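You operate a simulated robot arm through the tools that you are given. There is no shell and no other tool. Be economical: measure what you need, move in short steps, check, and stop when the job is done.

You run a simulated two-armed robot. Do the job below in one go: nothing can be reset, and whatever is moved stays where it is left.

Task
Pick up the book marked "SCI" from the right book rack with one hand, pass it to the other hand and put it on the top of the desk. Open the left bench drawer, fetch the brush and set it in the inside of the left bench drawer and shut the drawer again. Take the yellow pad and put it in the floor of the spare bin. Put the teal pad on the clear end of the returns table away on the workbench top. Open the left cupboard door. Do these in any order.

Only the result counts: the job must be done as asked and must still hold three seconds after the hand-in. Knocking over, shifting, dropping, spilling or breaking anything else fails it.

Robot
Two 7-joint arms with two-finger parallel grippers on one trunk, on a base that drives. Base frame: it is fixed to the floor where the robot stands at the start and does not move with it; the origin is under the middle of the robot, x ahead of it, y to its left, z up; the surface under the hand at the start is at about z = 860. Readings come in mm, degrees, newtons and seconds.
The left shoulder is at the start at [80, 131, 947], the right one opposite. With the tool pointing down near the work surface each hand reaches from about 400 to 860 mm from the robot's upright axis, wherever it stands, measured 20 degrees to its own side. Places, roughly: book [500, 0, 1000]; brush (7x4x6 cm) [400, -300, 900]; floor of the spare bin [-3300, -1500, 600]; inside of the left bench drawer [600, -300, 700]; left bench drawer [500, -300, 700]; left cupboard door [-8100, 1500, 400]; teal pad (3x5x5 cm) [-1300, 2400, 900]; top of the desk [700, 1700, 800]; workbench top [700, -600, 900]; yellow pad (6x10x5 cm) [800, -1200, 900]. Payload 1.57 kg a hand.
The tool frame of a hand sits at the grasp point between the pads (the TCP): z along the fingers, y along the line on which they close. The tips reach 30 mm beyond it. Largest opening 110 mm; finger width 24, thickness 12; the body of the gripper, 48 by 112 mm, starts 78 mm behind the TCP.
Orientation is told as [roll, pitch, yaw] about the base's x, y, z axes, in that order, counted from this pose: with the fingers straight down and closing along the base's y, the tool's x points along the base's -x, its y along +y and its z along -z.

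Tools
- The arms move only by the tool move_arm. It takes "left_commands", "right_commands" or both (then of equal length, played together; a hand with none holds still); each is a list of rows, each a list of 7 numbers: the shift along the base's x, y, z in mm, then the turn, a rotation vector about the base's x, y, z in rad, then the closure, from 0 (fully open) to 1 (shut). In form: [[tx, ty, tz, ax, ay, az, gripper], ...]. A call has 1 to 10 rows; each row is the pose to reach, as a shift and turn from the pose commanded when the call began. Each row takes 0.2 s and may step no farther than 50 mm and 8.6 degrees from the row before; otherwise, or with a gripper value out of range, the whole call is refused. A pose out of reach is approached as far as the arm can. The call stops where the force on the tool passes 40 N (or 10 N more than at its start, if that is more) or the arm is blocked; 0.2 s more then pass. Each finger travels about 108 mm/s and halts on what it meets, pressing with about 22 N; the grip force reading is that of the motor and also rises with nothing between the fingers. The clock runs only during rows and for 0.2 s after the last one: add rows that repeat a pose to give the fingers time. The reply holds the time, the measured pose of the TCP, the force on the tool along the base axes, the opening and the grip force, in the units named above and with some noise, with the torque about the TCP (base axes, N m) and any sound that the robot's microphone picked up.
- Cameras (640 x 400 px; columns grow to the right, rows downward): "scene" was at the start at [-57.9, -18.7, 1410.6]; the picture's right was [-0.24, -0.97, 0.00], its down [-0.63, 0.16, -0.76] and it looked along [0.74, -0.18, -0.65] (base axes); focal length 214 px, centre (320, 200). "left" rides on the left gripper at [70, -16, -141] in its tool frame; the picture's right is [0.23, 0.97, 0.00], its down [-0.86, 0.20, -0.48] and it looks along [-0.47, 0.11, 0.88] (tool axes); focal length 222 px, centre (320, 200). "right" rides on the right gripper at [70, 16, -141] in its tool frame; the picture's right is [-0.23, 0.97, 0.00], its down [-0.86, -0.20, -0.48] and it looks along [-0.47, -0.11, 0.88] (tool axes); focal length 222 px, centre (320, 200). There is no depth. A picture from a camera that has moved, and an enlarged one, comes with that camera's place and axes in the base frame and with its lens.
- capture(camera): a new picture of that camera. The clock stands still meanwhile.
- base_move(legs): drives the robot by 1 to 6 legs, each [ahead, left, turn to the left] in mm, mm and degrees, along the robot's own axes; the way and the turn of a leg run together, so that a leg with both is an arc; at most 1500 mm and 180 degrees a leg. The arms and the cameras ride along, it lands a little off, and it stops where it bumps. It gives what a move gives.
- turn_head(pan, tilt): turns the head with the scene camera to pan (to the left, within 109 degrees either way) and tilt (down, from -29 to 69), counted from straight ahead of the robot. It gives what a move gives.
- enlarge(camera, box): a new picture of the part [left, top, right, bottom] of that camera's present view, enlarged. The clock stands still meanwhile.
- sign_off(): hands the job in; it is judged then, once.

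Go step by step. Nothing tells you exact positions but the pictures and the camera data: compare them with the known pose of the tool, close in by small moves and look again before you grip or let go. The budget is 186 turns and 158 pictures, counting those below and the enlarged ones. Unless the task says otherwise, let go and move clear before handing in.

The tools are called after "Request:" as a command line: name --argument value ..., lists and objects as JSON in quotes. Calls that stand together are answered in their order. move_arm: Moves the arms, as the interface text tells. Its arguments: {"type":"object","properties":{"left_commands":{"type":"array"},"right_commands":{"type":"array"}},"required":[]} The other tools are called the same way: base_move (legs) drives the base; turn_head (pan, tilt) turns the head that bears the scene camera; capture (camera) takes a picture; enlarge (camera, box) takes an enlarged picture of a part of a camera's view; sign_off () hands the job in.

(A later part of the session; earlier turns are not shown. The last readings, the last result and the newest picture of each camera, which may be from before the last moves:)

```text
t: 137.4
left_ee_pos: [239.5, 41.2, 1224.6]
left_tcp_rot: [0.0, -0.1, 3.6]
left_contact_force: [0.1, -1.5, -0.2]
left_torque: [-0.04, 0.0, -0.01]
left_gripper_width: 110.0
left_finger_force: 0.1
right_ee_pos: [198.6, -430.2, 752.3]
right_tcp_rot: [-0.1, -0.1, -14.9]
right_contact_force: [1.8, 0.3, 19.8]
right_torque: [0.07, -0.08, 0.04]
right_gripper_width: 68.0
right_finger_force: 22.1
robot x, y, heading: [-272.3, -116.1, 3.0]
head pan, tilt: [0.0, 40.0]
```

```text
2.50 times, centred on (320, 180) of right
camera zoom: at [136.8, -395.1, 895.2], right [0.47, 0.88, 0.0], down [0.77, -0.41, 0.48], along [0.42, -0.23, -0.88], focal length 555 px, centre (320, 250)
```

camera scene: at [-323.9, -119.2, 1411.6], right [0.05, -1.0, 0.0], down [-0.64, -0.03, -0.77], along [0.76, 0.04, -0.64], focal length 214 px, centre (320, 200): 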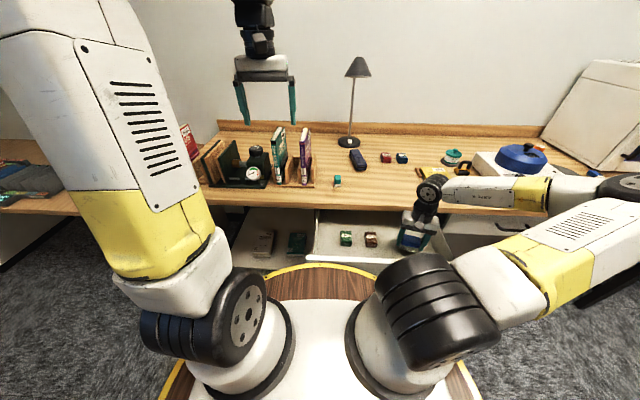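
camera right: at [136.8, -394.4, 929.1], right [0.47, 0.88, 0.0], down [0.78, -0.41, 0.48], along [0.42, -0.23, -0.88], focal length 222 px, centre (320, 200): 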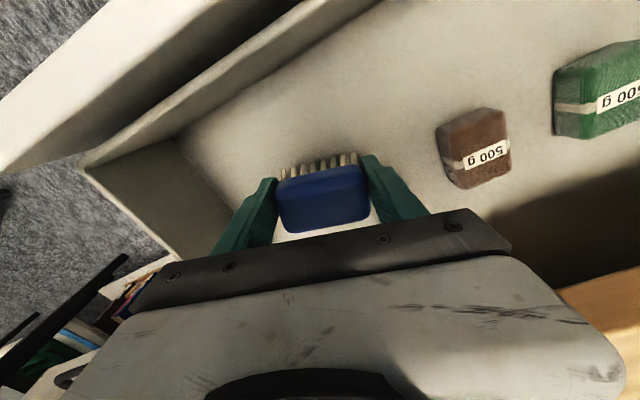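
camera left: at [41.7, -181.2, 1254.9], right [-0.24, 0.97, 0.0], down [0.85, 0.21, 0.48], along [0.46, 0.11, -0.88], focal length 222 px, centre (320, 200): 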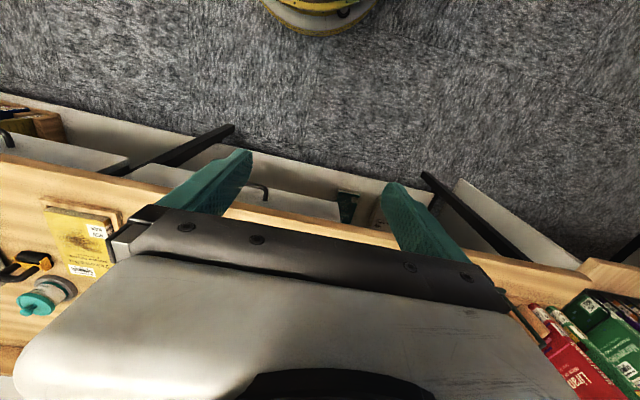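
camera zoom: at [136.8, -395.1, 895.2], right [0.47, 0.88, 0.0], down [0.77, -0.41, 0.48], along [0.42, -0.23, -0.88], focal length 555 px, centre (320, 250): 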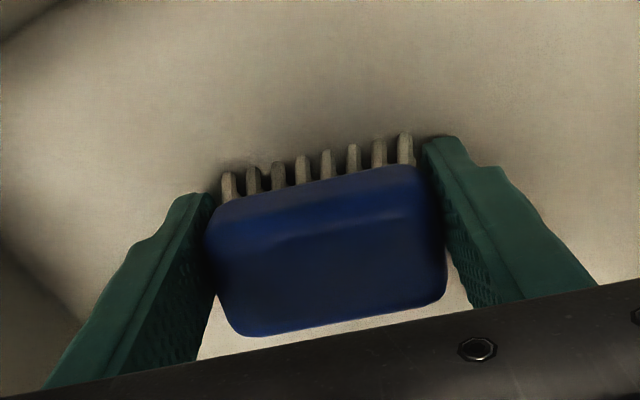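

Brush rests on the drawer floor. Releasing and rising.

Request:
move_arm --right_commands '[[0, 0, 1, 0, 0, 0, 0.3], [0, 0, 1, 0, 0, 0, 0.1], [0, 0, 1, 0, 0, 0, 0.1], [0, 0, 40, 0, 0, 0, 0.1], [0, 0, 85, 0, 0, 0, 0.1], [0, 0, 130, 0, 0, 0, 0.1], [0, 0, 175, 0, 0, 0, 0.1], [0, 0, 220, 0, 0, 0, 0.1]]'

Request:
capture --camera "right"

```text
t: 139.2
left_ee_pos: [239.8, 41.1, 1225.1]
left_tcp_rot: [0.0, 0.1, 3.6]
left_contact_force: [0.0, -0.1, -0.5]
left_torque: [0.04, -0.01, 0.03]
left_gripper_width: 110.2
left_finger_force: 0.0
right_ee_pos: [197.3, -429.5, 973.2]
right_tcp_rot: [-0.1, 0.2, -15.0]
right_contact_force: [-0.1, -1.0, 0.2]
right_torque: [0.05, -0.01, -0.01]
right_gripper_width: 99.1
right_finger_force: 0.1
robot x, y, heading: [-269.4, -118.5, 3.0]
head pan, tilt: [0.0, 40.0]
```

```text
66 pictures are left
camera right: at [136.2, -395.8, 1115.2], right [0.47, 0.88, 0.0], down [0.78, -0.42, 0.48], along [0.42, -0.22, -0.88], focal length 222 px, centre (320, 200)
```

right: 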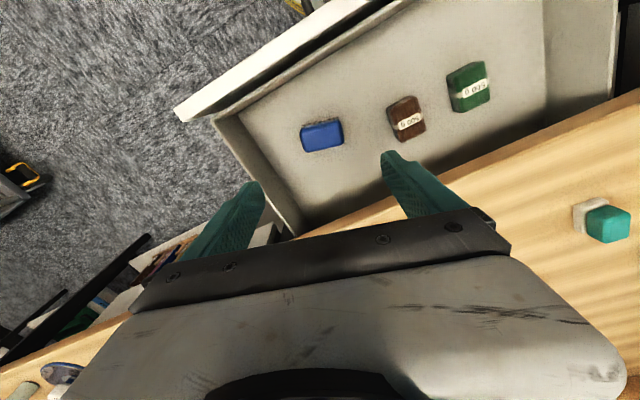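

Brush is in the drawer. Back off, then tilt the closed fingers forward to push the drawer front shut.

Request:
base_move --legs '[[-310, 30, -3]]'

Request:
move_arm --right_commands '[[10, 0, -15, 0, -0.13, 0, 0.4], [20, 0, -30, 0, -0.26, 0, 0.7], [30, 0, -60, 0, -0.39, 0, 1], [40, 0, -90, 0, -0.52, 0, 1], [50, 0, -120, 0, -0.65, 0, 1], [60, 0, -150, 0, -0.78, 0, 1], [60, 0, -190, 0, -0.78, 0, 1]]'

Request:
capture --camera "scene"

Request:
capture --camera "right"

```text
t: 141.3
left_ee_pos: [-59.2, 37.3, 1224.8]
left_tcp_rot: [0.0, 0.0, 0.9]
left_contact_force: [0.0, -0.4, -0.5]
left_torque: [0.01, 0.0, 0.0]
left_gripper_width: 110.2
left_finger_force: 0.1
right_ee_pos: [-125.2, -430.5, 972.3]
right_tcp_rot: [0.0, 0.2, -17.8]
right_contact_force: [0.3, 0.1, 0.8]
right_torque: [0.02, -0.03, 0.0]
right_gripper_width: 98.9
right_finger_force: 0.0
robot x, y, heading: [-574.2, -97.1, 0.2]
head pan, tilt: [0.0, 40.0]
```

```text
t: 142.9
left_ee_pos: [-60.0, 36.5, 1225.0]
left_tcp_rot: [0.0, 0.0, 0.8]
left_contact_force: [-0.5, 0.5, -0.1]
left_torque: [0.0, -0.04, 0.02]
left_gripper_width: 109.8
left_finger_force: 0.1
right_ee_pos: [-65.5, -431.0, 782.1]
right_tcp_rot: [17.0, -42.0, -24.6]
right_contact_force: [-1.1, 0.7, 0.1]
right_torque: [0.01, -0.01, -0.02]
right_gripper_width: 0.0
right_finger_force: 21.6
robot x, y, heading: [-577.9, -94.9, 0.4]
head pan, tilt: [0.0, 40.0]
```

```text
65 pictures are left
camera scene: at [-630.9, -94.7, 1411.6], right [0.0, -1.0, 0.0], down [-0.64, 0.0, -0.77], along [0.77, 0.0, -0.64], focal length 214 px, centre (320, 200)
```

scene: 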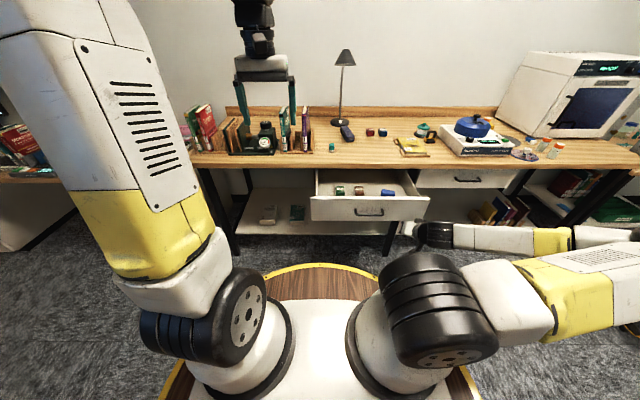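

```text
64 pictures are left
camera right: at [-207.8, -394.1, 840.6], right [0.37, 0.86, 0.36], down [0.2, -0.45, 0.87], along [0.91, -0.25, -0.34], focal length 222 px, centre (320, 200)
```

right: 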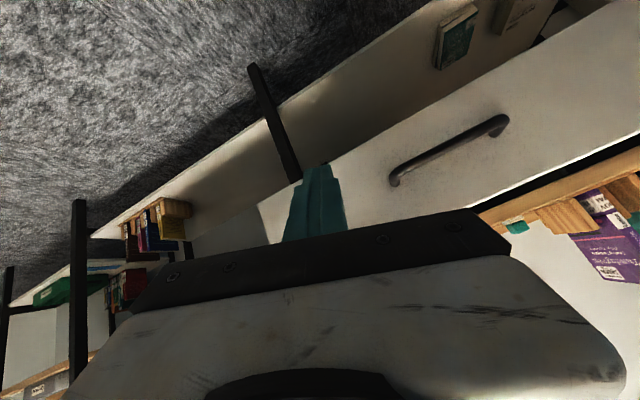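

Line-up on the drawer face is good. Extending the arm a bit more so the elbow stays clear of the bench, then pushing by driving.

Request:
move_arm --right_commands '[[30, 5, -5, 0, 0, 0, 1], [60, 10, -10, 0, 0, 0, 1], [90, 15, -10, 0, 0, 0, 1]]'

Request:
base_move --legs '[[120, 0, 0]]'

Request:
capture --camera "scene"

```text
t: 143.7
left_ee_pos: [-60.2, 36.5, 1224.5]
left_tcp_rot: [0.0, -0.1, 0.8]
left_contact_force: [-1.1, -0.5, 0.0]
left_torque: [0.0, -0.02, 0.0]
left_gripper_width: 109.9
left_finger_force: 0.0
right_ee_pos: [26.9, -416.1, 772.4]
right_tcp_rot: [17.0, -41.9, -24.4]
right_contact_force: [0.4, -0.5, 0.0]
right_torque: [0.03, -0.02, -0.02]
right_gripper_width: 0.0
right_finger_force: 21.3
robot x, y, heading: [-576.8, -96.5, 0.2]
head pan, tilt: [0.0, 40.0]
```

```text
t: 144.9
left_ee_pos: [63.3, 37.5, 1225.7]
left_tcp_rot: [0.1, -0.1, 0.7]
left_contact_force: [-0.7, 0.5, 0.0]
left_torque: [-0.01, -0.01, -0.01]
left_gripper_width: 110.2
left_finger_force: 0.0
right_ee_pos: [149.1, -417.7, 771.4]
right_tcp_rot: [16.8, -41.9, -24.4]
right_contact_force: [1.1, -0.3, -0.2]
right_torque: [0.02, 0.01, -0.02]
right_gripper_width: 0.0
right_finger_force: 21.3
robot x, y, heading: [-453.4, -98.9, -0.1]
head pan, tilt: [0.0, 40.0]
```

```text
63 pictures are left
camera scene: at [-507.8, -94.5, 1411.6], right [0.0, -1.0, 0.0], down [-0.64, 0.0, -0.77], along [0.77, 0.0, -0.64], focal length 214 px, centre (320, 200)
```

scene: 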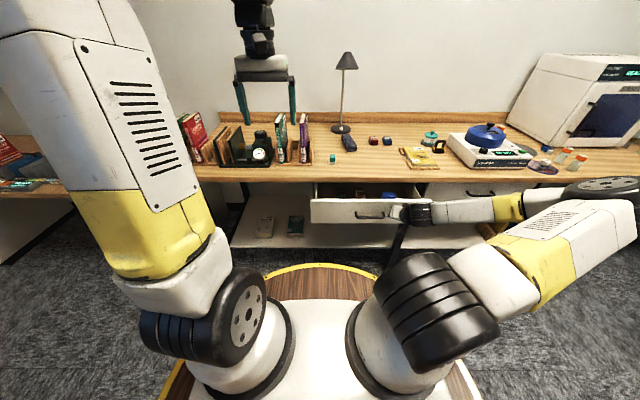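

The drawer is sliding in. Continue pushing.

Request:
base_move --legs '[[110, 0, 0]]'

Request:
enlarge --camera "scene" --box '[260, 130, 480, 270]'

```text
t: 146.1
left_ee_pos: [172.8, 36.8, 1225.2]
left_tcp_rot: [0.0, 0.0, 0.6]
left_contact_force: [-0.1, -0.1, 0.3]
left_torque: [0.02, -0.01, 0.01]
left_gripper_width: 110.0
left_finger_force: 0.0
right_ee_pos: [257.7, -416.0, 771.9]
right_tcp_rot: [16.8, -41.9, -24.5]
right_contact_force: [0.1, 0.8, -1.1]
right_torque: [0.01, 0.0, -0.03]
right_gripper_width: 0.1
right_finger_force: 21.1
robot x, y, heading: [-343.5, -93.6, 0.0]
head pan, tilt: [0.0, 40.0]
```

```text
2.86 times, centred on (370, 200) of scene
camera zoom: at [-398.7, -94.3, 1411.6], right [0.0, -1.0, 0.0], down [-0.64, 0.0, -0.77], along [0.77, 0.0, -0.64], focal length 613 px, centre (177, 200)
```

zoom: 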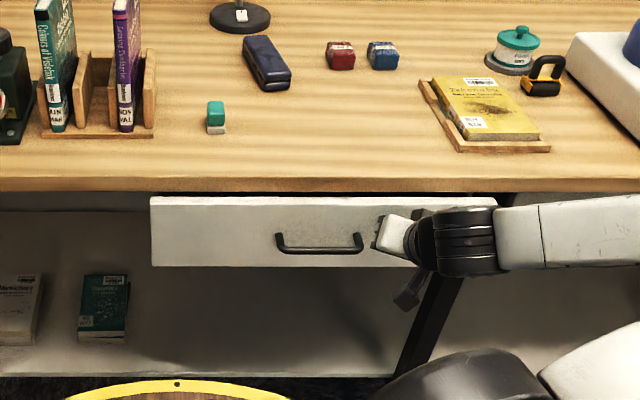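

Almost shut; pushing the last bit carefully.

Request:
base_move --legs '[[25, 0, 0]]'

Request:
base_move --legs '[[15, 0, 0]]'

Request:
enlarge --camera "scene" --box '[260, 130, 480, 270]'

```text
t: 146.9
left_ee_pos: [198.0, 36.2, 1224.0]
left_tcp_rot: [-0.1, -0.1, 0.8]
left_contact_force: [0.2, -0.5, 0.5]
left_torque: [0.01, 0.03, -0.01]
left_gripper_width: 109.8
left_finger_force: 0.1
right_ee_pos: [283.4, -415.9, 771.5]
right_tcp_rot: [16.9, -41.9, -24.4]
right_contact_force: [0.2, 0.4, 0.3]
right_torque: [-0.02, -0.02, -0.01]
right_gripper_width: 0.3
right_finger_force: 21.4
robot x, y, heading: [-323.0, -95.3, -0.2]
head pan, tilt: [0.0, 40.0]
```

```text
t: 147.7
left_ee_pos: [213.3, 35.9, 1225.4]
left_tcp_rot: [0.0, 0.0, 0.8]
left_contact_force: [-0.5, 0.5, -0.2]
left_torque: [0.0, 0.01, 0.04]
left_gripper_width: 110.1
left_finger_force: 0.1
right_ee_pos: [297.6, -416.3, 771.3]
right_tcp_rot: [17.0, -41.9, -24.5]
right_contact_force: [0.0, -0.3, 0.2]
right_torque: [0.0, 0.01, 0.0]
right_gripper_width: 0.2
right_finger_force: 20.9
robot x, y, heading: [-305.5, -95.8, 0.1]
head pan, tilt: [0.0, 40.0]
```

```text
2.86 times, centred on (370, 200) of scene
camera zoom: at [-358.3, -94.3, 1411.6], right [0.0, -1.0, 0.0], down [-0.64, 0.0, -0.77], along [0.77, 0.0, -0.64], focal length 613 px, centre (177, 200)
```

zoom: 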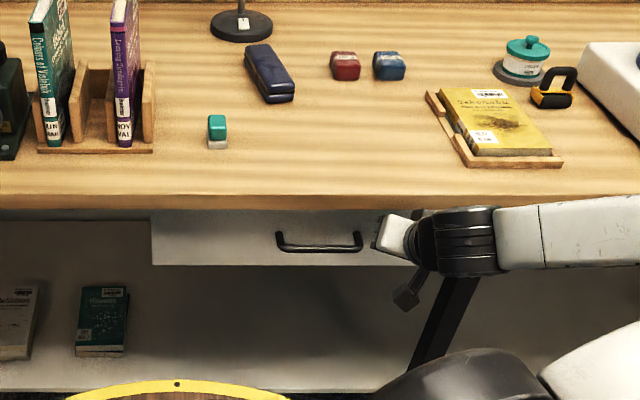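

Force still nil; pushing further in small steps until it seats.

Request:
base_move --legs '[[12, 0, 0]]'

Request:
move_arm --right_commands '[[4, 0, 0, 0, 0, 0, 1], [8, 0, 0, 0, 0, 0, 1], [12, 0, 0, 0, 0, 0, 1], [16, 0, 0, 0, 0, 0, 1], [20, 0, 0, 0, 0, 0, 1], [24, 0, 0, 0, 0, 0, 1]]'

Request:
enlarge --camera "scene" --box '[260, 130, 480, 270]'

```text
t: 148.6
left_ee_pos: [224.5, 35.2, 1223.8]
left_tcp_rot: [0.0, -0.1, 0.5]
left_contact_force: [-0.1, 1.0, -0.5]
left_torque: [0.0, 0.02, -0.02]
left_gripper_width: 110.1
left_finger_force: 0.1
right_ee_pos: [305.7, -417.0, 771.3]
right_tcp_rot: [16.9, -41.6, -24.5]
right_contact_force: [-7.9, 0.7, 6.6]
right_torque: [0.02, -0.13, 0.05]
right_gripper_width: 0.0
right_finger_force: 21.4
robot x, y, heading: [-295.7, -94.4, -0.1]
head pan, tilt: [0.0, 40.0]
stopped in leg 1: the force on the tool passed its limit at 45 N (the readings are from after the stop); the commanded pose is now the measured one
```

```text
t: 149.0
left_ee_pos: [223.1, 34.3, 1225.3]
left_tcp_rot: [0.0, -0.1, 0.5]
left_contact_force: [-0.3, 0.5, -0.7]
left_torque: [0.0, 0.01, 0.01]
left_gripper_width: 110.2
left_finger_force: 0.1
right_ee_pos: [305.9, -417.0, 771.6]
right_tcp_rot: [16.9, -41.4, -24.6]
right_contact_force: [-16.4, -0.3, 14.5]
right_torque: [0.06, -0.24, 0.08]
right_gripper_width: 0.0
right_finger_force: 21.5
robot x, y, heading: [-292.6, -95.2, -0.1]
head pan, tilt: [0.0, 40.0]
stopped in row 2 (right hand): the force on the tool passed its limit at 46 N (the readings are from after the stop); the commanded pose is now the measured one
```

```text
2.86 times, centred on (370, 200) of scene
camera zoom: at [-348.3, -93.9, 1411.5], right [0.0, -1.0, 0.0], down [-0.64, 0.0, -0.77], along [0.77, 0.0, -0.64], focal length 613 px, centre (177, 200)
```

zoom: 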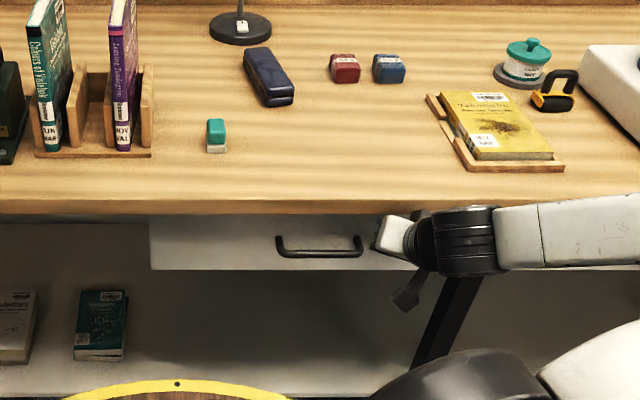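

Drawer is hard against its stop. Backing away and restoring the right hand, then locating the yellow pad to the right.

Request:
base_move --legs '[[-250, 0, 0]]'

Request:
move_arm --right_commands '[[-10, 0, 30, 0, 0.13, 0, 0.7], [-20, 0, 60, 0, 0.26, 0, 0.4], [-30, 0, 95, 0, 0.39, 0, 0], [-40, 0, 130, 0, 0.52, 0, 0], [-50, 0, 170, 0, 0.65, 0, 0], [-60, 0, 210, 0, 0.78, 0, 0], [-60, 0, 255, 0, 0.78, 0, 0], [-60, 0, 300, 0, 0.78, 0, 0]]'

Request:
turn_head --pan -45 --tilt 30

Request:
capture --camera "scene"

```text
t: 150.8
left_ee_pos: [-23.4, 32.5, 1224.4]
left_tcp_rot: [0.0, -0.1, 0.2]
left_contact_force: [-1.0, -0.6, -0.5]
left_torque: [-0.02, 0.02, 0.0]
left_gripper_width: 110.2
left_finger_force: 0.1
right_ee_pos: [58.3, -419.1, 771.2]
right_tcp_rot: [16.8, -41.3, -24.8]
right_contact_force: [0.0, -0.5, 0.4]
right_torque: [0.04, -0.03, -0.02]
right_gripper_width: 0.3
right_finger_force: 21.5
robot x, y, heading: [-538.6, -94.1, -0.3]
head pan, tilt: [0.0, 40.0]
```

```text
t: 152.6
left_ee_pos: [-22.8, 31.5, 1224.9]
left_tcp_rot: [0.0, 0.0, 0.3]
left_contact_force: [-1.2, 0.0, -0.5]
left_torque: [0.0, 0.0, 0.0]
left_gripper_width: 110.2
left_finger_force: 0.1
right_ee_pos: [-0.9, -420.6, 1072.7]
right_tcp_rot: [-0.2, 0.6, -18.4]
right_contact_force: [0.2, -0.5, 0.6]
right_torque: [0.04, -0.03, 0.02]
right_gripper_width: 109.9
right_finger_force: 0.1
robot x, y, heading: [-541.1, -96.8, -0.3]
head pan, tilt: [0.0, 40.0]
```

```text
t: 153.8
left_ee_pos: [-22.6, 34.5, 1224.9]
left_tcp_rot: [0.0, -0.1, 0.2]
left_contact_force: [-0.3, 0.3, -0.7]
left_torque: [0.01, -0.01, 0.01]
left_gripper_width: 110.2
left_finger_force: 0.1
right_ee_pos: [-2.1, -420.8, 1071.5]
right_tcp_rot: [-0.3, 0.6, -18.5]
right_contact_force: [-0.2, 0.5, 0.3]
right_torque: [-0.05, -0.03, -0.01]
right_gripper_width: 110.1
right_finger_force: 0.1
robot x, y, heading: [-540.1, -96.6, -0.4]
head pan, tilt: [-45.0, 30.0]
```

```text
59 pictures are left
camera scene: at [-615.8, -156.8, 1426.9], right [-0.71, -0.7, 0.0], down [-0.35, 0.36, -0.87], along [0.61, -0.62, -0.5], focal length 214 px, centre (320, 200)
```

scene: 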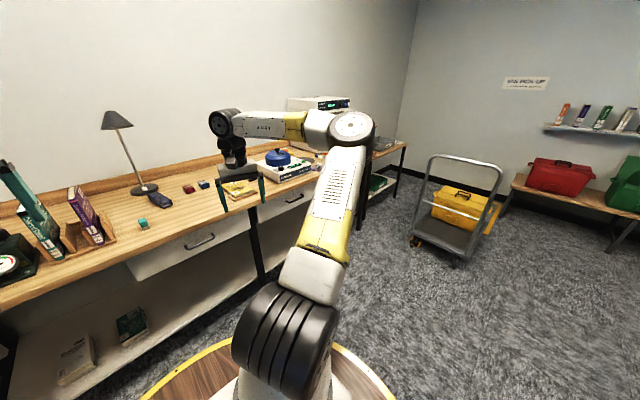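

Both drawers look flush. Driving right to see the far part of the bench for the yellow pad.

Request:
base_move --legs '[[100, -1000, 0]]'

Request:
turn_head --pan 0 --tilt 38

Request:
capture --camera "scene"

```text
t: 158.8
left_ee_pos: [64.0, -952.2, 1224.0]
left_tcp_rot: [0.0, -0.1, -0.7]
left_contact_force: [0.2, -0.1, 0.8]
left_torque: [0.01, 0.02, 0.06]
left_gripper_width: 109.9
left_finger_force: 0.2
right_ee_pos: [78.7, -1405.1, 1071.5]
right_tcp_rot: [-0.2, 0.6, -19.3]
right_contact_force: [0.1, -0.5, 0.5]
right_torque: [0.0, 0.02, 0.01]
right_gripper_width: 109.8
right_finger_force: 0.1
robot x, y, heading: [-458.2, -1073.3, -1.4]
head pan, tilt: [-45.0, 30.0]
```

```text
t: 160.0
left_ee_pos: [65.9, -952.4, 1224.4]
left_tcp_rot: [0.0, -0.1, -0.7]
left_contact_force: [-0.3, 0.2, 0.6]
left_torque: [0.01, 0.01, 0.0]
left_gripper_width: 109.8
left_finger_force: 0.1
right_ee_pos: [80.1, -1407.2, 1070.5]
right_tcp_rot: [-0.2, 0.6, -19.2]
right_contact_force: [-0.3, 0.0, 0.0]
right_torque: [-0.02, 0.03, -0.01]
right_gripper_width: 109.9
right_finger_force: 0.0
robot x, y, heading: [-454.5, -1074.2, -1.0]
head pan, tilt: [0.0, 38.0]
```

```text
58 pictures are left
camera scene: at [-507.6, -1069.9, 1414.6], right [-0.02, -1.0, 0.0], down [-0.62, 0.01, -0.79], along [0.79, -0.02, -0.62], focal length 214 px, centre (320, 200)
```

scene: 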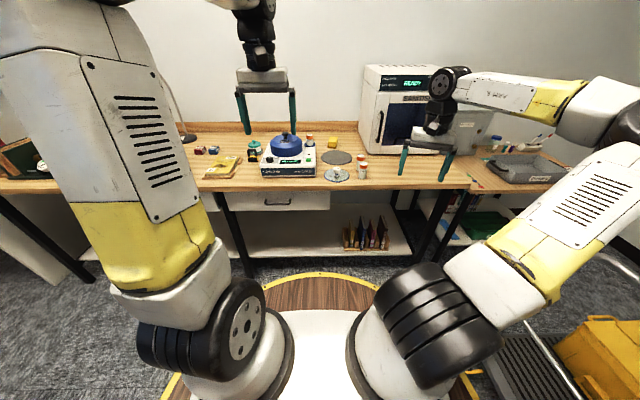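

A small yellow block is behind the black disc near (333,143). Zooming.

Request:
enlarge --camera "scene" --box '[250, 110, 410, 210]'

```text
4.00 times, centred on (330, 160) of scene
camera zoom: at [-507.6, -1069.9, 1414.6], right [-0.02, -1.0, 0.0], down [-0.62, 0.01, -0.79], along [0.79, -0.02, -0.62], focal length 858 px, centre (280, 360)
```

zoom: 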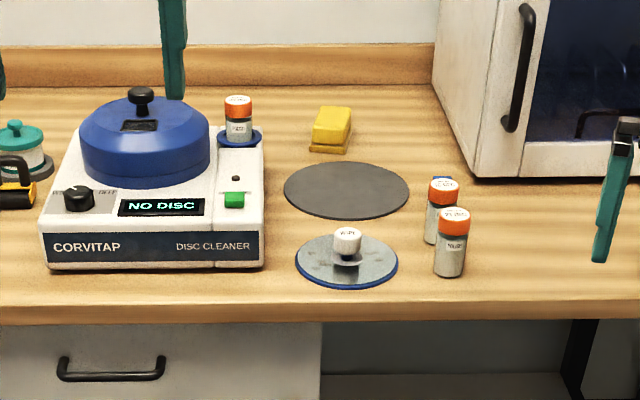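

The yellow sponge is at about (720, -1175). I'll use the left hand with the robot at about (-40, -1330); first tuck the right hand back to keep clear of the cabinet.

Request:
move_arm --right_commands '[[-40, 0, 20, 0, 0, 0, 0], [-80, 0, 40, 0, 0, 0, 0], [-120, 0, 60, 0, 0, 0, 0], [-150, 0, 80, 0, 0, 0, 0]]'

Request:
base_move --legs '[[250, -255, 1]]'

Request:
turn_head --pan 0 --tilt 38

Request:
capture --camera "scene"

```text
t: 161.0
left_ee_pos: [65.5, -951.3, 1225.1]
left_tcp_rot: [0.1, -0.1, -0.6]
left_contact_force: [-0.5, 0.3, 0.2]
left_torque: [0.03, 0.02, -0.02]
left_gripper_width: 109.9
left_finger_force: 0.1
right_ee_pos: [-70.0, -1406.6, 1152.7]
right_tcp_rot: [-0.3, 0.6, -19.2]
right_contact_force: [0.0, -0.1, -0.4]
right_torque: [-0.01, 0.04, 0.0]
right_gripper_width: 110.1
right_finger_force: 0.0
robot x, y, heading: [-456.6, -1072.7, -1.1]
head pan, tilt: [0.0, 38.0]
```

```text
t: 163.3
left_ee_pos: [309.9, -1203.2, 1225.2]
left_tcp_rot: [-0.1, -0.1, 0.4]
left_contact_force: [-0.1, -0.4, 1.2]
left_torque: [-0.01, -0.01, -0.01]
left_gripper_width: 110.1
left_finger_force: 0.2
right_ee_pos: [184.4, -1660.0, 1152.3]
right_tcp_rot: [-0.4, 0.6, -18.1]
right_contact_force: [0.6, -0.2, 0.2]
right_torque: [0.01, 0.01, 0.02]
right_gripper_width: 110.2
right_finger_force: 0.0
robot x, y, heading: [-205.7, -1332.0, -0.2]
head pan, tilt: [0.0, 38.0]
```

```text
t: 163.9
left_ee_pos: [310.3, -1202.7, 1224.3]
left_tcp_rot: [0.1, -0.1, 0.3]
left_contact_force: [0.1, 0.8, 0.4]
left_torque: [0.03, -0.01, 0.02]
left_gripper_width: 109.8
left_finger_force: 0.2
right_ee_pos: [183.2, -1658.4, 1153.3]
right_tcp_rot: [-0.2, 0.6, -18.1]
right_contact_force: [-0.5, -0.3, -0.5]
right_torque: [0.02, 0.0, 0.0]
right_gripper_width: 110.1
right_finger_force: 0.0
robot x, y, heading: [-205.3, -1328.8, -0.0]
head pan, tilt: [0.0, 38.0]
```

```text
56 pictures are left
camera scene: at [-259.8, -1331.3, 1414.5], right [0.0, -1.0, 0.0], down [-0.62, 0.0, -0.79], along [0.79, 0.0, -0.62], focal length 214 px, centre (320, 200)
```

scene: 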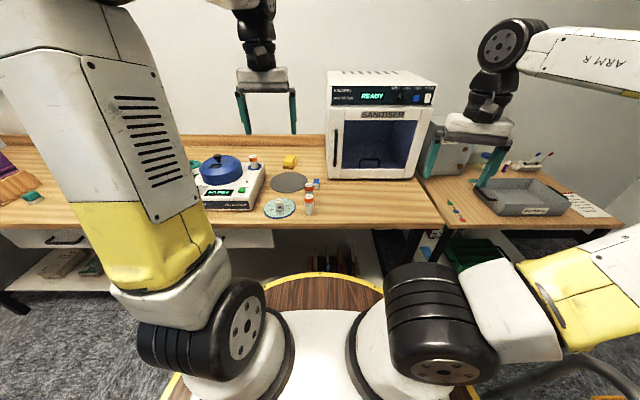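

Driving closer and moving the left hand toward the sponge at safe height.

Request:
base_move --legs '[[165, 0, 0]]'

Request:
move_arm --left_commands '[[30, 5, -25, 0, 0, 0, 0], [60, 10, -50, 0, 0, 0, 0], [90, 15, -75, 0, 0, 0, 0], [120, 20, -100, 0, 0, 0, 0]]'

Request:
capture --camera "left"

Request:
capture --camera "scene"

```text
t: 165.3
left_ee_pos: [471.0, -1201.3, 1225.5]
left_tcp_rot: [0.1, -0.1, 0.5]
left_contact_force: [-0.9, 0.8, -0.1]
left_torque: [-0.02, -0.01, 0.02]
left_gripper_width: 110.0
left_finger_force: 0.1
right_ee_pos: [345.4, -1657.4, 1152.6]
right_tcp_rot: [-0.3, 0.5, -17.9]
right_contact_force: [0.1, 0.1, 0.1]
right_torque: [0.01, -0.03, 0.01]
right_gripper_width: 110.1
right_finger_force: 0.1
robot x, y, heading: [-43.0, -1332.0, 0.2]
head pan, tilt: [0.0, 38.0]
```

```text
t: 166.3
left_ee_pos: [590.7, -1183.5, 1121.6]
left_tcp_rot: [0.1, -0.1, 0.5]
left_contact_force: [-0.2, 0.3, -0.2]
left_torque: [-0.02, -0.05, -0.01]
left_gripper_width: 109.8
left_finger_force: 0.0
right_ee_pos: [345.5, -1658.1, 1152.2]
right_tcp_rot: [-0.3, 0.5, -17.9]
right_contact_force: [-0.7, 0.6, -0.7]
right_torque: [-0.01, -0.02, -0.03]
right_gripper_width: 110.0
right_finger_force: 0.0
robot x, y, heading: [-44.1, -1333.7, 0.2]
head pan, tilt: [0.0, 38.0]
```

```text
55 pictures are left
camera left: at [521.7, -1200.7, 1263.7], right [-0.24, 0.97, 0.0], down [0.85, 0.21, 0.48], along [0.47, 0.11, -0.88], focal length 222 px, centre (320, 200)
```

left: 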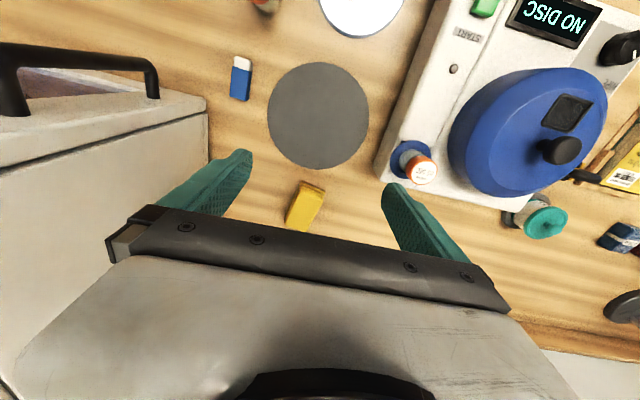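

```text
54 pictures are left
camera scene: at [-99.4, -1331.6, 1414.5], right [0.0, -1.0, 0.0], down [-0.62, 0.0, -0.79], along [0.79, 0.0, -0.62], focal length 214 px, centre (320, 200)
```

scene: 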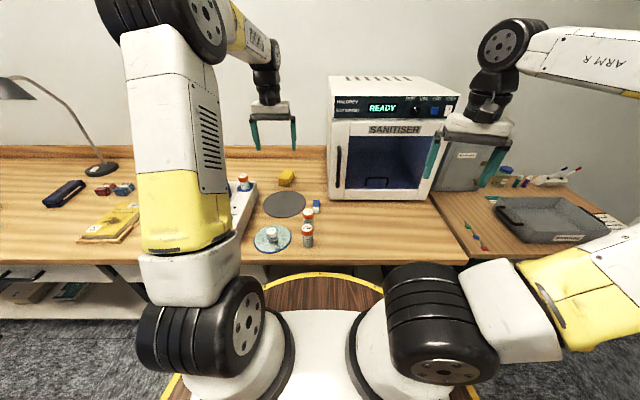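

Sponge: centre about (740, -1181), lying along x with a slight -7° yaw, ~6 cm wide in y. Moving over it lower.

Request:
move_arm --left_commands '[[25, 0, -35, 0, 0, -0.03, 0], [55, 0, -70, 0, 0, -0.06, 0], [90, 1, -95, 0, 0, -0.09, 0], [120, 2, -115, 0, 0, -0.12, 0], [148, 3, -120, 0, 0, -0.12, 0]]'

Request:
capture --camera "left"

Request:
enlarge --camera "scene" --box '[220, 80, 400, 260]'

```text
t: 167.5
left_ee_pos: [738.1, -1178.1, 1004.9]
left_tcp_rot: [0.1, -0.1, -6.3]
left_contact_force: [-0.6, 0.3, 0.7]
left_torque: [0.0, -0.04, 0.02]
left_gripper_width: 110.0
left_finger_force: 0.1
right_ee_pos: [345.3, -1658.5, 1153.1]
right_tcp_rot: [-0.3, 0.6, -18.0]
right_contact_force: [-0.4, -0.4, 0.8]
right_torque: [0.02, -0.04, 0.03]
right_gripper_width: 110.1
right_finger_force: 0.0
robot x, y, heading: [-46.9, -1334.1, 0.1]
head pan, tilt: [0.0, 38.0]
```

```text
53 pictures are left
camera left: at [667.5, -1186.2, 1144.9], right [-0.12, 0.99, 0.0], down [0.87, 0.1, 0.48], along [0.48, 0.06, -0.88], focal length 222 px, centre (320, 200)
```

left: 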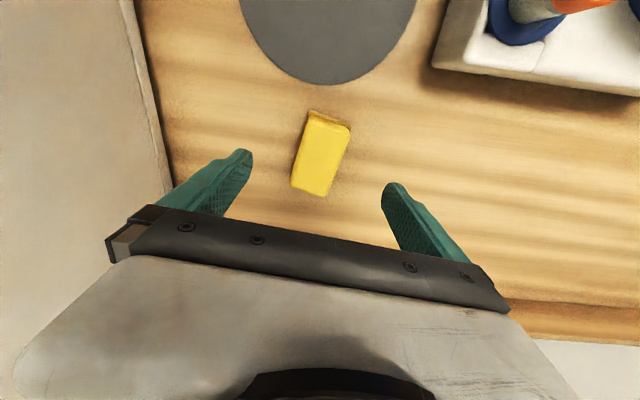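

```text
2.22 times, centred on (310, 170) of scene
camera zoom: at [-99.3, -1331.5, 1414.5], right [0.0, -1.0, 0.0], down [-0.62, 0.0, -0.79], along [0.79, 0.0, -0.62], focal length 477 px, centre (342, 267)
```

zoom: 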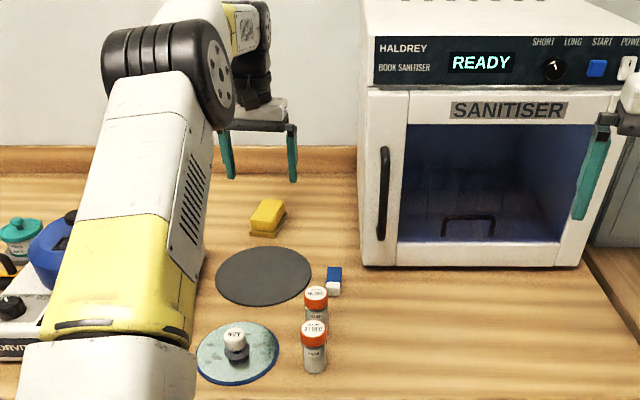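

Nearly centred: shift 6 mm forward, then descend and check.

Request:
move_arm --left_commands '[[4, 1, -35, 0, 0, -0.025, 0], [5, 1, -70, 0, 0, -0.025, 0], [5, 1, -70, 0, 0, -0.025, 0]]'

Request:
capture --camera "left"

Request:
enlarge --camera "scene" --box '[260, 110, 360, 210]'

```text
t: 168.3
left_ee_pos: [743.4, -1175.7, 934.6]
left_tcp_rot: [0.0, -0.2, -7.9]
left_contact_force: [0.1, -0.1, 0.4]
left_torque: [0.01, 0.02, 0.03]
left_gripper_width: 109.8
left_finger_force: 0.2
right_ee_pos: [346.3, -1659.0, 1151.5]
right_tcp_rot: [-0.4, 0.6, -18.0]
right_contact_force: [0.8, -0.1, -0.2]
right_torque: [-0.01, -0.02, 0.01]
right_gripper_width: 110.1
right_finger_force: 0.1
robot x, y, heading: [-45.9, -1331.7, -0.1]
head pan, tilt: [0.0, 38.0]
```

```text
51 pictures are left
camera left: at [671.7, -1183.3, 1074.9], right [-0.09, 1.0, 0.0], down [0.87, 0.08, 0.48], along [0.48, 0.04, -0.88], focal length 222 px, centre (320, 200)
```

left: 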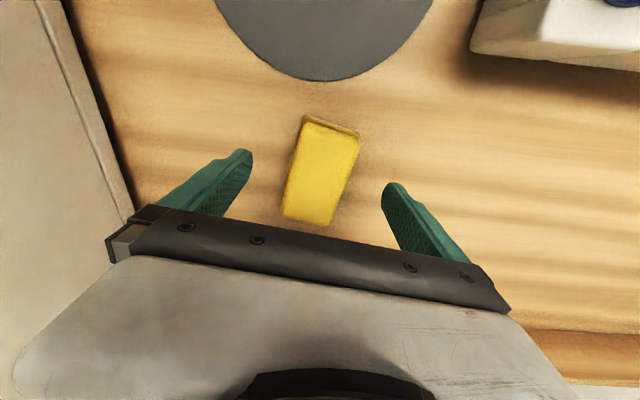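

```text
4.00 times, centred on (310, 160) of scene
camera zoom: at [-98.9, -1331.5, 1414.5], right [0.0, -1.0, 0.0], down [-0.62, 0.0, -0.79], along [0.79, 0.0, -0.62], focal length 858 px, centre (360, 360)
```

zoom: 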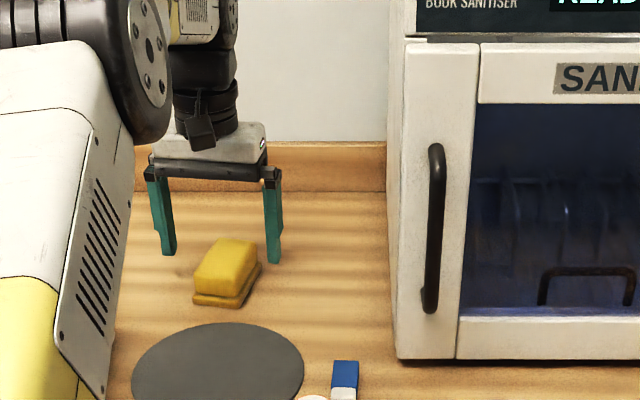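

Centred. Descend 34 mm and grip.

Request:
move_arm --left_commands '[[0, 0, -18, 0, 0, 0, 0], [0, 0, -34, 0, 0, 0, 0], [0, 0, -34, 0, 0, 0, 0.4], [0, 0, -34, 0, 0, 0, 1], [0, 0, -34, 0, 0, 0, 1], [0, 0, -34, 0, 0, 0, 1]]'

Request:
capture --camera "left"

```text
t: 169.7
left_ee_pos: [743.7, -1178.1, 900.5]
left_tcp_rot: [0.0, -0.1, -7.8]
left_contact_force: [0.3, 0.6, 0.7]
left_torque: [0.01, -0.04, 0.0]
left_gripper_width: 56.6
left_finger_force: 21.6
right_ee_pos: [345.9, -1658.6, 1153.3]
right_tcp_rot: [-0.3, 0.6, -18.0]
right_contact_force: [0.0, 0.2, 0.3]
right_torque: [-0.03, -0.01, 0.01]
right_gripper_width: 110.0
right_finger_force: 0.0
robot x, y, heading: [-41.9, -1334.0, -0.1]
head pan, tilt: [0.0, 38.0]
```

```text
49 pictures are left
camera left: at [672.2, -1184.4, 1041.1], right [-0.09, 1.0, 0.0], down [0.87, 0.08, 0.48], along [0.48, 0.04, -0.88], focal length 222 px, centre (320, 200)
```

left: 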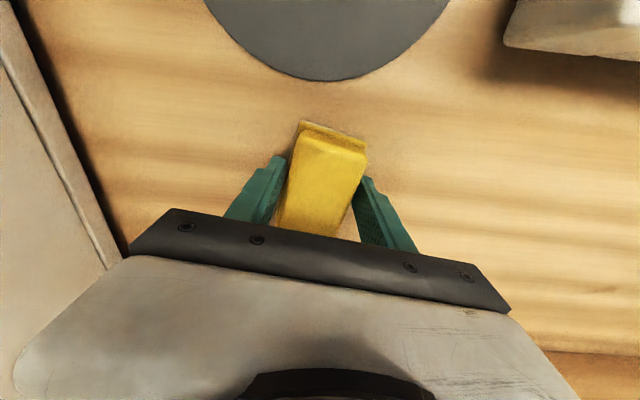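

Gripped (56.6 mm). Lifting and retracting high above the vials, then backing off.

Request:
move_arm --left_commands '[[0, 0, 30, 0, 0, 0, 1], [0, 0, 75, 0, 0, 0, 1], [-10, 0, 120, 0, 0, 0, 1], [-35, 2, 160, 0, 0, 0, 1], [-70, 5, 190, 0, 0, 0, 1], [-110, 10, 215, 0, 0, 0, 1], [-150, 15, 230, 0, 0, 0, 1], [-195, 15, 240, 0, 0, 0, 1], [-240, 15, 250, 0, 0, 0, 1]]'

Request:
base_move --legs '[[-500, 0, 0]]'

Request:
turn_head --pan -105 --tilt 25

Request:
capture --camera "scene"

```text
t: 171.7
left_ee_pos: [502.7, -1162.0, 1150.7]
left_tcp_rot: [0.0, -0.1, -7.8]
left_contact_force: [1.4, -0.8, -0.9]
left_torque: [0.01, 0.06, -0.01]
left_gripper_width: 56.3
left_finger_force: 22.1
right_ee_pos: [346.6, -1658.7, 1152.5]
right_tcp_rot: [-0.3, 0.6, -18.0]
right_contact_force: [0.5, 0.6, 0.0]
right_torque: [-0.01, 0.05, -0.01]
right_gripper_width: 109.9
right_finger_force: 0.1
robot x, y, heading: [-43.5, -1330.9, -0.0]
head pan, tilt: [0.0, 38.0]
```

```text
t: 174.7
left_ee_pos: [2.8, -1164.3, 1150.9]
left_tcp_rot: [0.1, -0.2, -8.2]
left_contact_force: [0.7, 0.3, 0.2]
left_torque: [0.02, -0.02, 0.03]
left_gripper_width: 56.0
left_finger_force: 21.9
right_ee_pos: [-158.7, -1659.4, 1152.8]
right_tcp_rot: [-0.2, 0.5, -18.4]
right_contact_force: [0.2, 0.4, -0.2]
right_torque: [0.03, 0.0, -0.01]
right_gripper_width: 109.9
right_finger_force: 0.0
robot x, y, heading: [-548.8, -1334.2, -0.4]
head pan, tilt: [0.0, 38.0]
```

```text
t: 176.5
left_ee_pos: [2.2, -1163.6, 1151.3]
left_tcp_rot: [0.0, -0.1, -8.2]
left_contact_force: [-0.4, -0.2, -1.0]
left_torque: [-0.02, 0.0, -0.01]
left_gripper_width: 55.5
left_finger_force: 22.2
right_ee_pos: [-159.0, -1660.8, 1152.4]
right_tcp_rot: [-0.3, 0.6, -18.3]
right_contact_force: [0.2, 0.8, 0.7]
right_torque: [-0.03, -0.02, 0.01]
right_gripper_width: 110.0
right_finger_force: 0.1
robot x, y, heading: [-548.6, -1331.3, -0.1]
head pan, tilt: [-105.0, 25.0]
```

```text
48 pictures are left
camera scene: at [-712.5, -1417.6, 1434.9], right [-0.96, 0.27, 0.0], down [0.11, 0.41, -0.91], along [-0.24, -0.87, -0.42], focal length 214 px, centre (320, 200)
```

scene: 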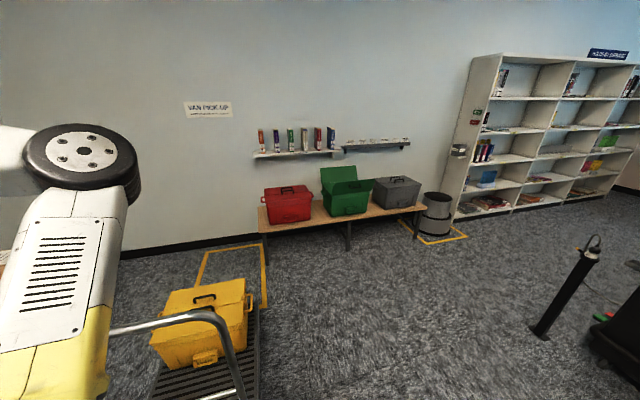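

The spare bin should be behind me around (-3300, -1500). Turning around and looking.

Request:
base_move --legs '[[0, 0, 178]]'

Request:
turn_head --pan 0 --tilt 25

Request:
capture --camera "scene"

```text
t: 184.2
left_ee_pos: [-1096.5, -1507.1, 1151.0]
left_tcp_rot: [0.0, -0.1, 172.6]
left_contact_force: [-0.4, -0.5, -0.5]
left_torque: [0.02, 0.02, 0.0]
left_gripper_width: 55.2
left_finger_force: 22.0
right_ee_pos: [-940.2, -1008.9, 1152.6]
right_tcp_rot: [-0.3, 0.6, 162.5]
right_contact_force: [0.2, -1.0, 0.2]
right_torque: [0.0, -0.01, 0.04]
right_gripper_width: 110.0
right_finger_force: 0.0
robot x, y, heading: [-548.3, -1330.5, -179.5]
head pan, tilt: [-105.0, 25.0]
```

```text
t: 186.1
left_ee_pos: [-1094.9, -1507.7, 1150.6]
left_tcp_rot: [0.0, 0.0, 172.6]
left_contact_force: [0.0, -0.3, -0.7]
left_torque: [-0.02, -0.03, -0.01]
left_gripper_width: 55.1
left_finger_force: 21.7
right_ee_pos: [-941.1, -1008.5, 1153.4]
right_tcp_rot: [-0.2, 0.5, 162.4]
right_contact_force: [0.9, -0.1, -0.2]
right_torque: [0.01, -0.01, 0.0]
right_gripper_width: 109.8
right_finger_force: 0.0
robot x, y, heading: [-549.9, -1329.8, -179.5]
head pan, tilt: [0.0, 25.0]
```

```text
47 pictures are left
camera scene: at [-500.7, -1329.3, 1434.9], right [-0.01, 1.0, 0.0], down [0.42, 0.0, -0.91], along [-0.91, -0.01, -0.42], focal length 214 px, centre (320, 200)
```

scene: 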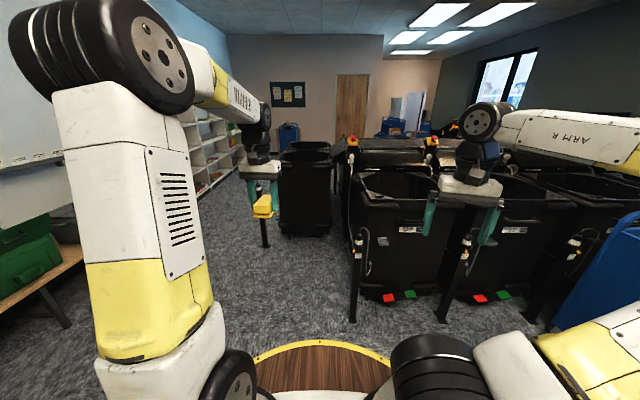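

The spare bin appears straight ahead-left, a black bin next to the sorter. Zooming in on it and the aisle.

Request:
enlarge --camera "scene" --box '[220, 110, 420, 330]'

```text
1.82 times, centred on (320, 220) of scene
camera zoom: at [-500.7, -1329.3, 1434.9], right [-0.01, 1.0, 0.0], down [0.42, 0.0, -0.91], along [-0.91, -0.01, -0.42], focal length 390 px, centre (320, 164)
```

zoom: 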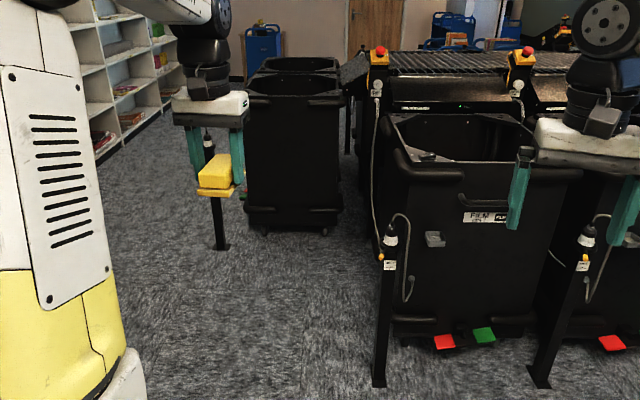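

There's a near bin (x≈-2640…-3240, y≈-1520) with another behind, close to the sorter. To keep arms away from the sorter I'll approach from the open floor side (facing +y). Driving there in legs.

Request:
base_move --legs '[[600, 0, -0.5], [0, 1090, 0], [1000, 0, 0]]'

Request:
turn_head --pan -40 --tilt 25

Request:
capture --camera "scene"

```text
t: 199.4
left_ee_pos: [-2700.7, -2570.7, 1150.4]
left_tcp_rot: [0.0, -0.1, 171.0]
left_contact_force: [0.7, -0.2, -1.2]
left_torque: [-0.03, 0.0, 0.01]
left_gripper_width: 55.1
left_finger_force: 22.0
right_ee_pos: [-2532.8, -2076.5, 1152.7]
right_tcp_rot: [-0.3, 0.6, 160.9]
right_contact_force: [0.4, 0.8, 0.3]
right_torque: [0.03, -0.01, 0.0]
right_gripper_width: 110.0
right_finger_force: 0.0
robot x, y, heading: [-2155.3, -2409.7, 178.9]
head pan, tilt: [0.0, 25.0]
```

```text
t: 200.5
left_ee_pos: [-2700.1, -2570.5, 1151.9]
left_tcp_rot: [-0.1, -0.2, 171.1]
left_contact_force: [-0.4, 0.4, -0.5]
left_torque: [0.03, -0.05, -0.01]
left_gripper_width: 55.1
left_finger_force: 22.1
right_ee_pos: [-2532.7, -2077.8, 1153.0]
right_tcp_rot: [-0.2, 0.6, 160.8]
right_contact_force: [0.6, -0.4, -0.5]
right_torque: [-0.03, 0.0, -0.04]
right_gripper_width: 110.1
right_finger_force: 0.0
robot x, y, heading: [-2147.4, -2405.8, 178.6]
head pan, tilt: [-40.0, 25.0]
```

```text
45 pictures are left
camera scene: at [-2078.4, -2350.9, 1434.9], right [0.66, 0.75, 0.0], down [0.32, -0.28, -0.91], along [-0.68, 0.6, -0.42], focal length 214 px, centre (320, 200)
```

scene: 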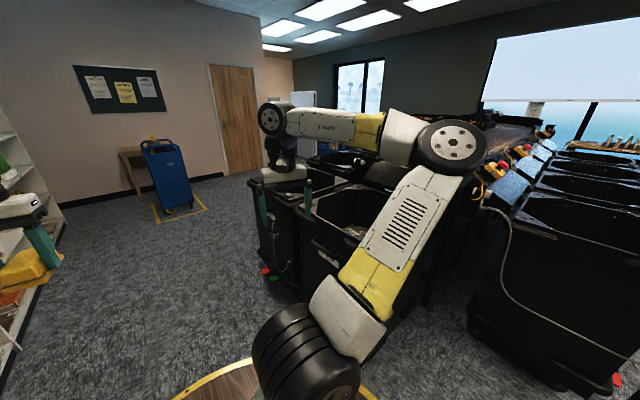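

Driving on and turning to face the bins from the open side.

Request:
base_move --legs '[[850, 0, 0], [0, 0, -88.5]]'

Request:
turn_head --pan 0 --tilt 32

Request:
capture --camera "scene"

```text
t: 208.7
left_ee_pos: [-3179.5, -1850.6, 1151.2]
left_tcp_rot: [0.0, -0.1, 83.9]
left_contact_force: [-0.6, -0.3, -0.3]
left_torque: [0.0, 0.0, 0.02]
left_gripper_width: 55.4
left_finger_force: 21.9
right_ee_pos: [-2678.4, -1994.9, 1151.7]
right_tcp_rot: [-0.3, 0.6, 73.7]
right_contact_force: [-0.9, -0.5, 0.1]
right_torque: [0.02, 0.01, -0.03]
right_gripper_width: 110.0
right_finger_force: 0.1
robot x, y, heading: [-2989.9, -2393.0, 91.5]
head pan, tilt: [-40.0, 25.0]
```

```text
t: 209.8
left_ee_pos: [-3179.2, -1851.4, 1151.3]
left_tcp_rot: [-0.1, -0.2, 84.0]
left_contact_force: [0.3, 0.4, -0.4]
left_torque: [0.03, -0.02, -0.01]
left_gripper_width: 55.4
left_finger_force: 21.6
right_ee_pos: [-2677.5, -1994.9, 1153.5]
right_tcp_rot: [-0.3, 0.7, 73.6]
right_contact_force: [0.0, -0.2, -1.0]
right_torque: [-0.05, 0.01, 0.01]
right_gripper_width: 110.1
right_finger_force: 0.0
robot x, y, heading: [-2993.2, -2393.0, 91.8]
head pan, tilt: [0.0, 32.0]
```

```text
44 pictures are left
camera scene: at [-2990.3, -2443.1, 1423.8], right [1.0, 0.03, 0.0], down [0.01, -0.53, -0.85], along [-0.02, 0.85, -0.53], focal length 214 px, centre (320, 200)
```

scene: 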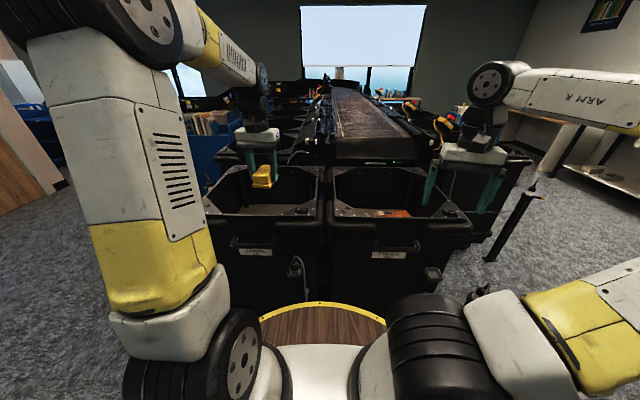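

Two bins in front; reading their labels.

Request:
enlarge --camera "scene" --box '[200, 140, 480, 300]'

```text
2.29 times, centred on (340, 220) of scene
camera zoom: at [-2990.3, -2443.1, 1423.8], right [1.0, 0.03, 0.0], down [0.01, -0.53, -0.85], along [-0.02, 0.85, -0.53], focal length 490 px, centre (274, 154)
```

zoom: 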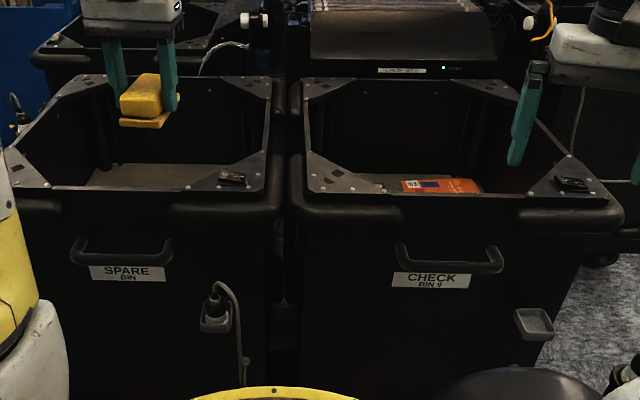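

The left one is the SPARE bin: opening about x -3530…-3030, y -1650…-1120, rim ≈850, floor ≈550–600. Approaching it.

Request:
base_move --legs '[[200, 100, -1.6], [105, 0, 0]]'

Request:
turn_head --pan 5 --tilt 45

Request:
capture --camera "scene"

Request:
capture --camera "left"

```text
t: 212.2
left_ee_pos: [-3268.8, -1585.5, 1149.6]
left_tcp_rot: [0.0, 0.2, 82.4]
left_contact_force: [0.7, 0.4, -0.4]
left_torque: [-0.03, 0.0, -0.01]
left_gripper_width: 55.1
left_finger_force: 21.6
right_ee_pos: [-2772.0, -1742.5, 1153.1]
right_tcp_rot: [-0.4, 0.7, 72.3]
right_contact_force: [0.8, 0.2, -0.2]
right_torque: [-0.04, -0.01, -0.01]
right_gripper_width: 110.1
right_finger_force: 0.1
robot x, y, heading: [-3098.5, -2131.8, 90.0]
head pan, tilt: [0.0, 32.0]
stopped in leg 2: the robot was blocked; the commanded pose is now the measured one
```

```text
t: 212.9
left_ee_pos: [-3268.3, -1586.5, 1150.3]
left_tcp_rot: [0.0, 0.2, 82.4]
left_contact_force: [-0.2, 0.0, -1.3]
left_torque: [0.03, 0.0, 0.04]
left_gripper_width: 55.5
left_finger_force: 22.1
right_ee_pos: [-2772.2, -1743.0, 1152.9]
right_tcp_rot: [-0.5, 0.7, 72.2]
right_contact_force: [-0.2, 0.1, 0.3]
right_torque: [-0.01, 0.0, -0.01]
right_gripper_width: 110.2
right_finger_force: 0.1
robot x, y, heading: [-3096.3, -2134.9, 90.2]
head pan, tilt: [5.0, 45.0]
```

```text
42 pictures are left
camera scene: at [-3103.1, -2191.9, 1404.3], right [1.0, 0.09, 0.0], down [0.06, -0.7, -0.71], along [-0.06, 0.7, -0.71], focal length 214 px, centre (320, 200)
```

scene: 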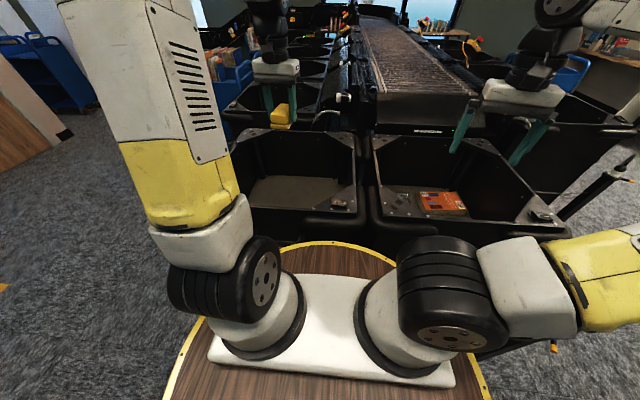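

```text
41 pictures are left
camera left: at [-3261.4, -1657.3, 1290.1], right [-1.0, -0.1, 0.0], down [-0.08, 0.88, 0.48], along [-0.05, 0.47, -0.88], focal length 222 px, centre (320, 200)
```

left: 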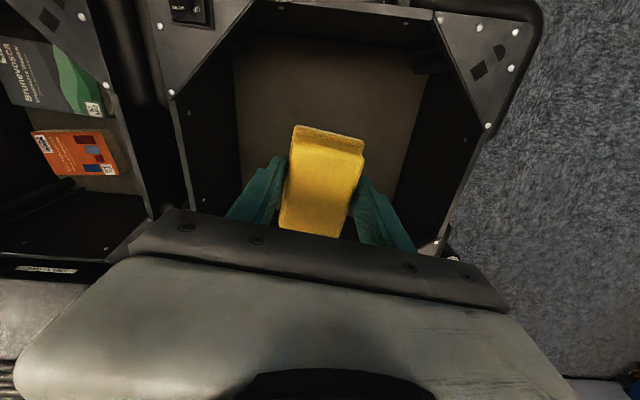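

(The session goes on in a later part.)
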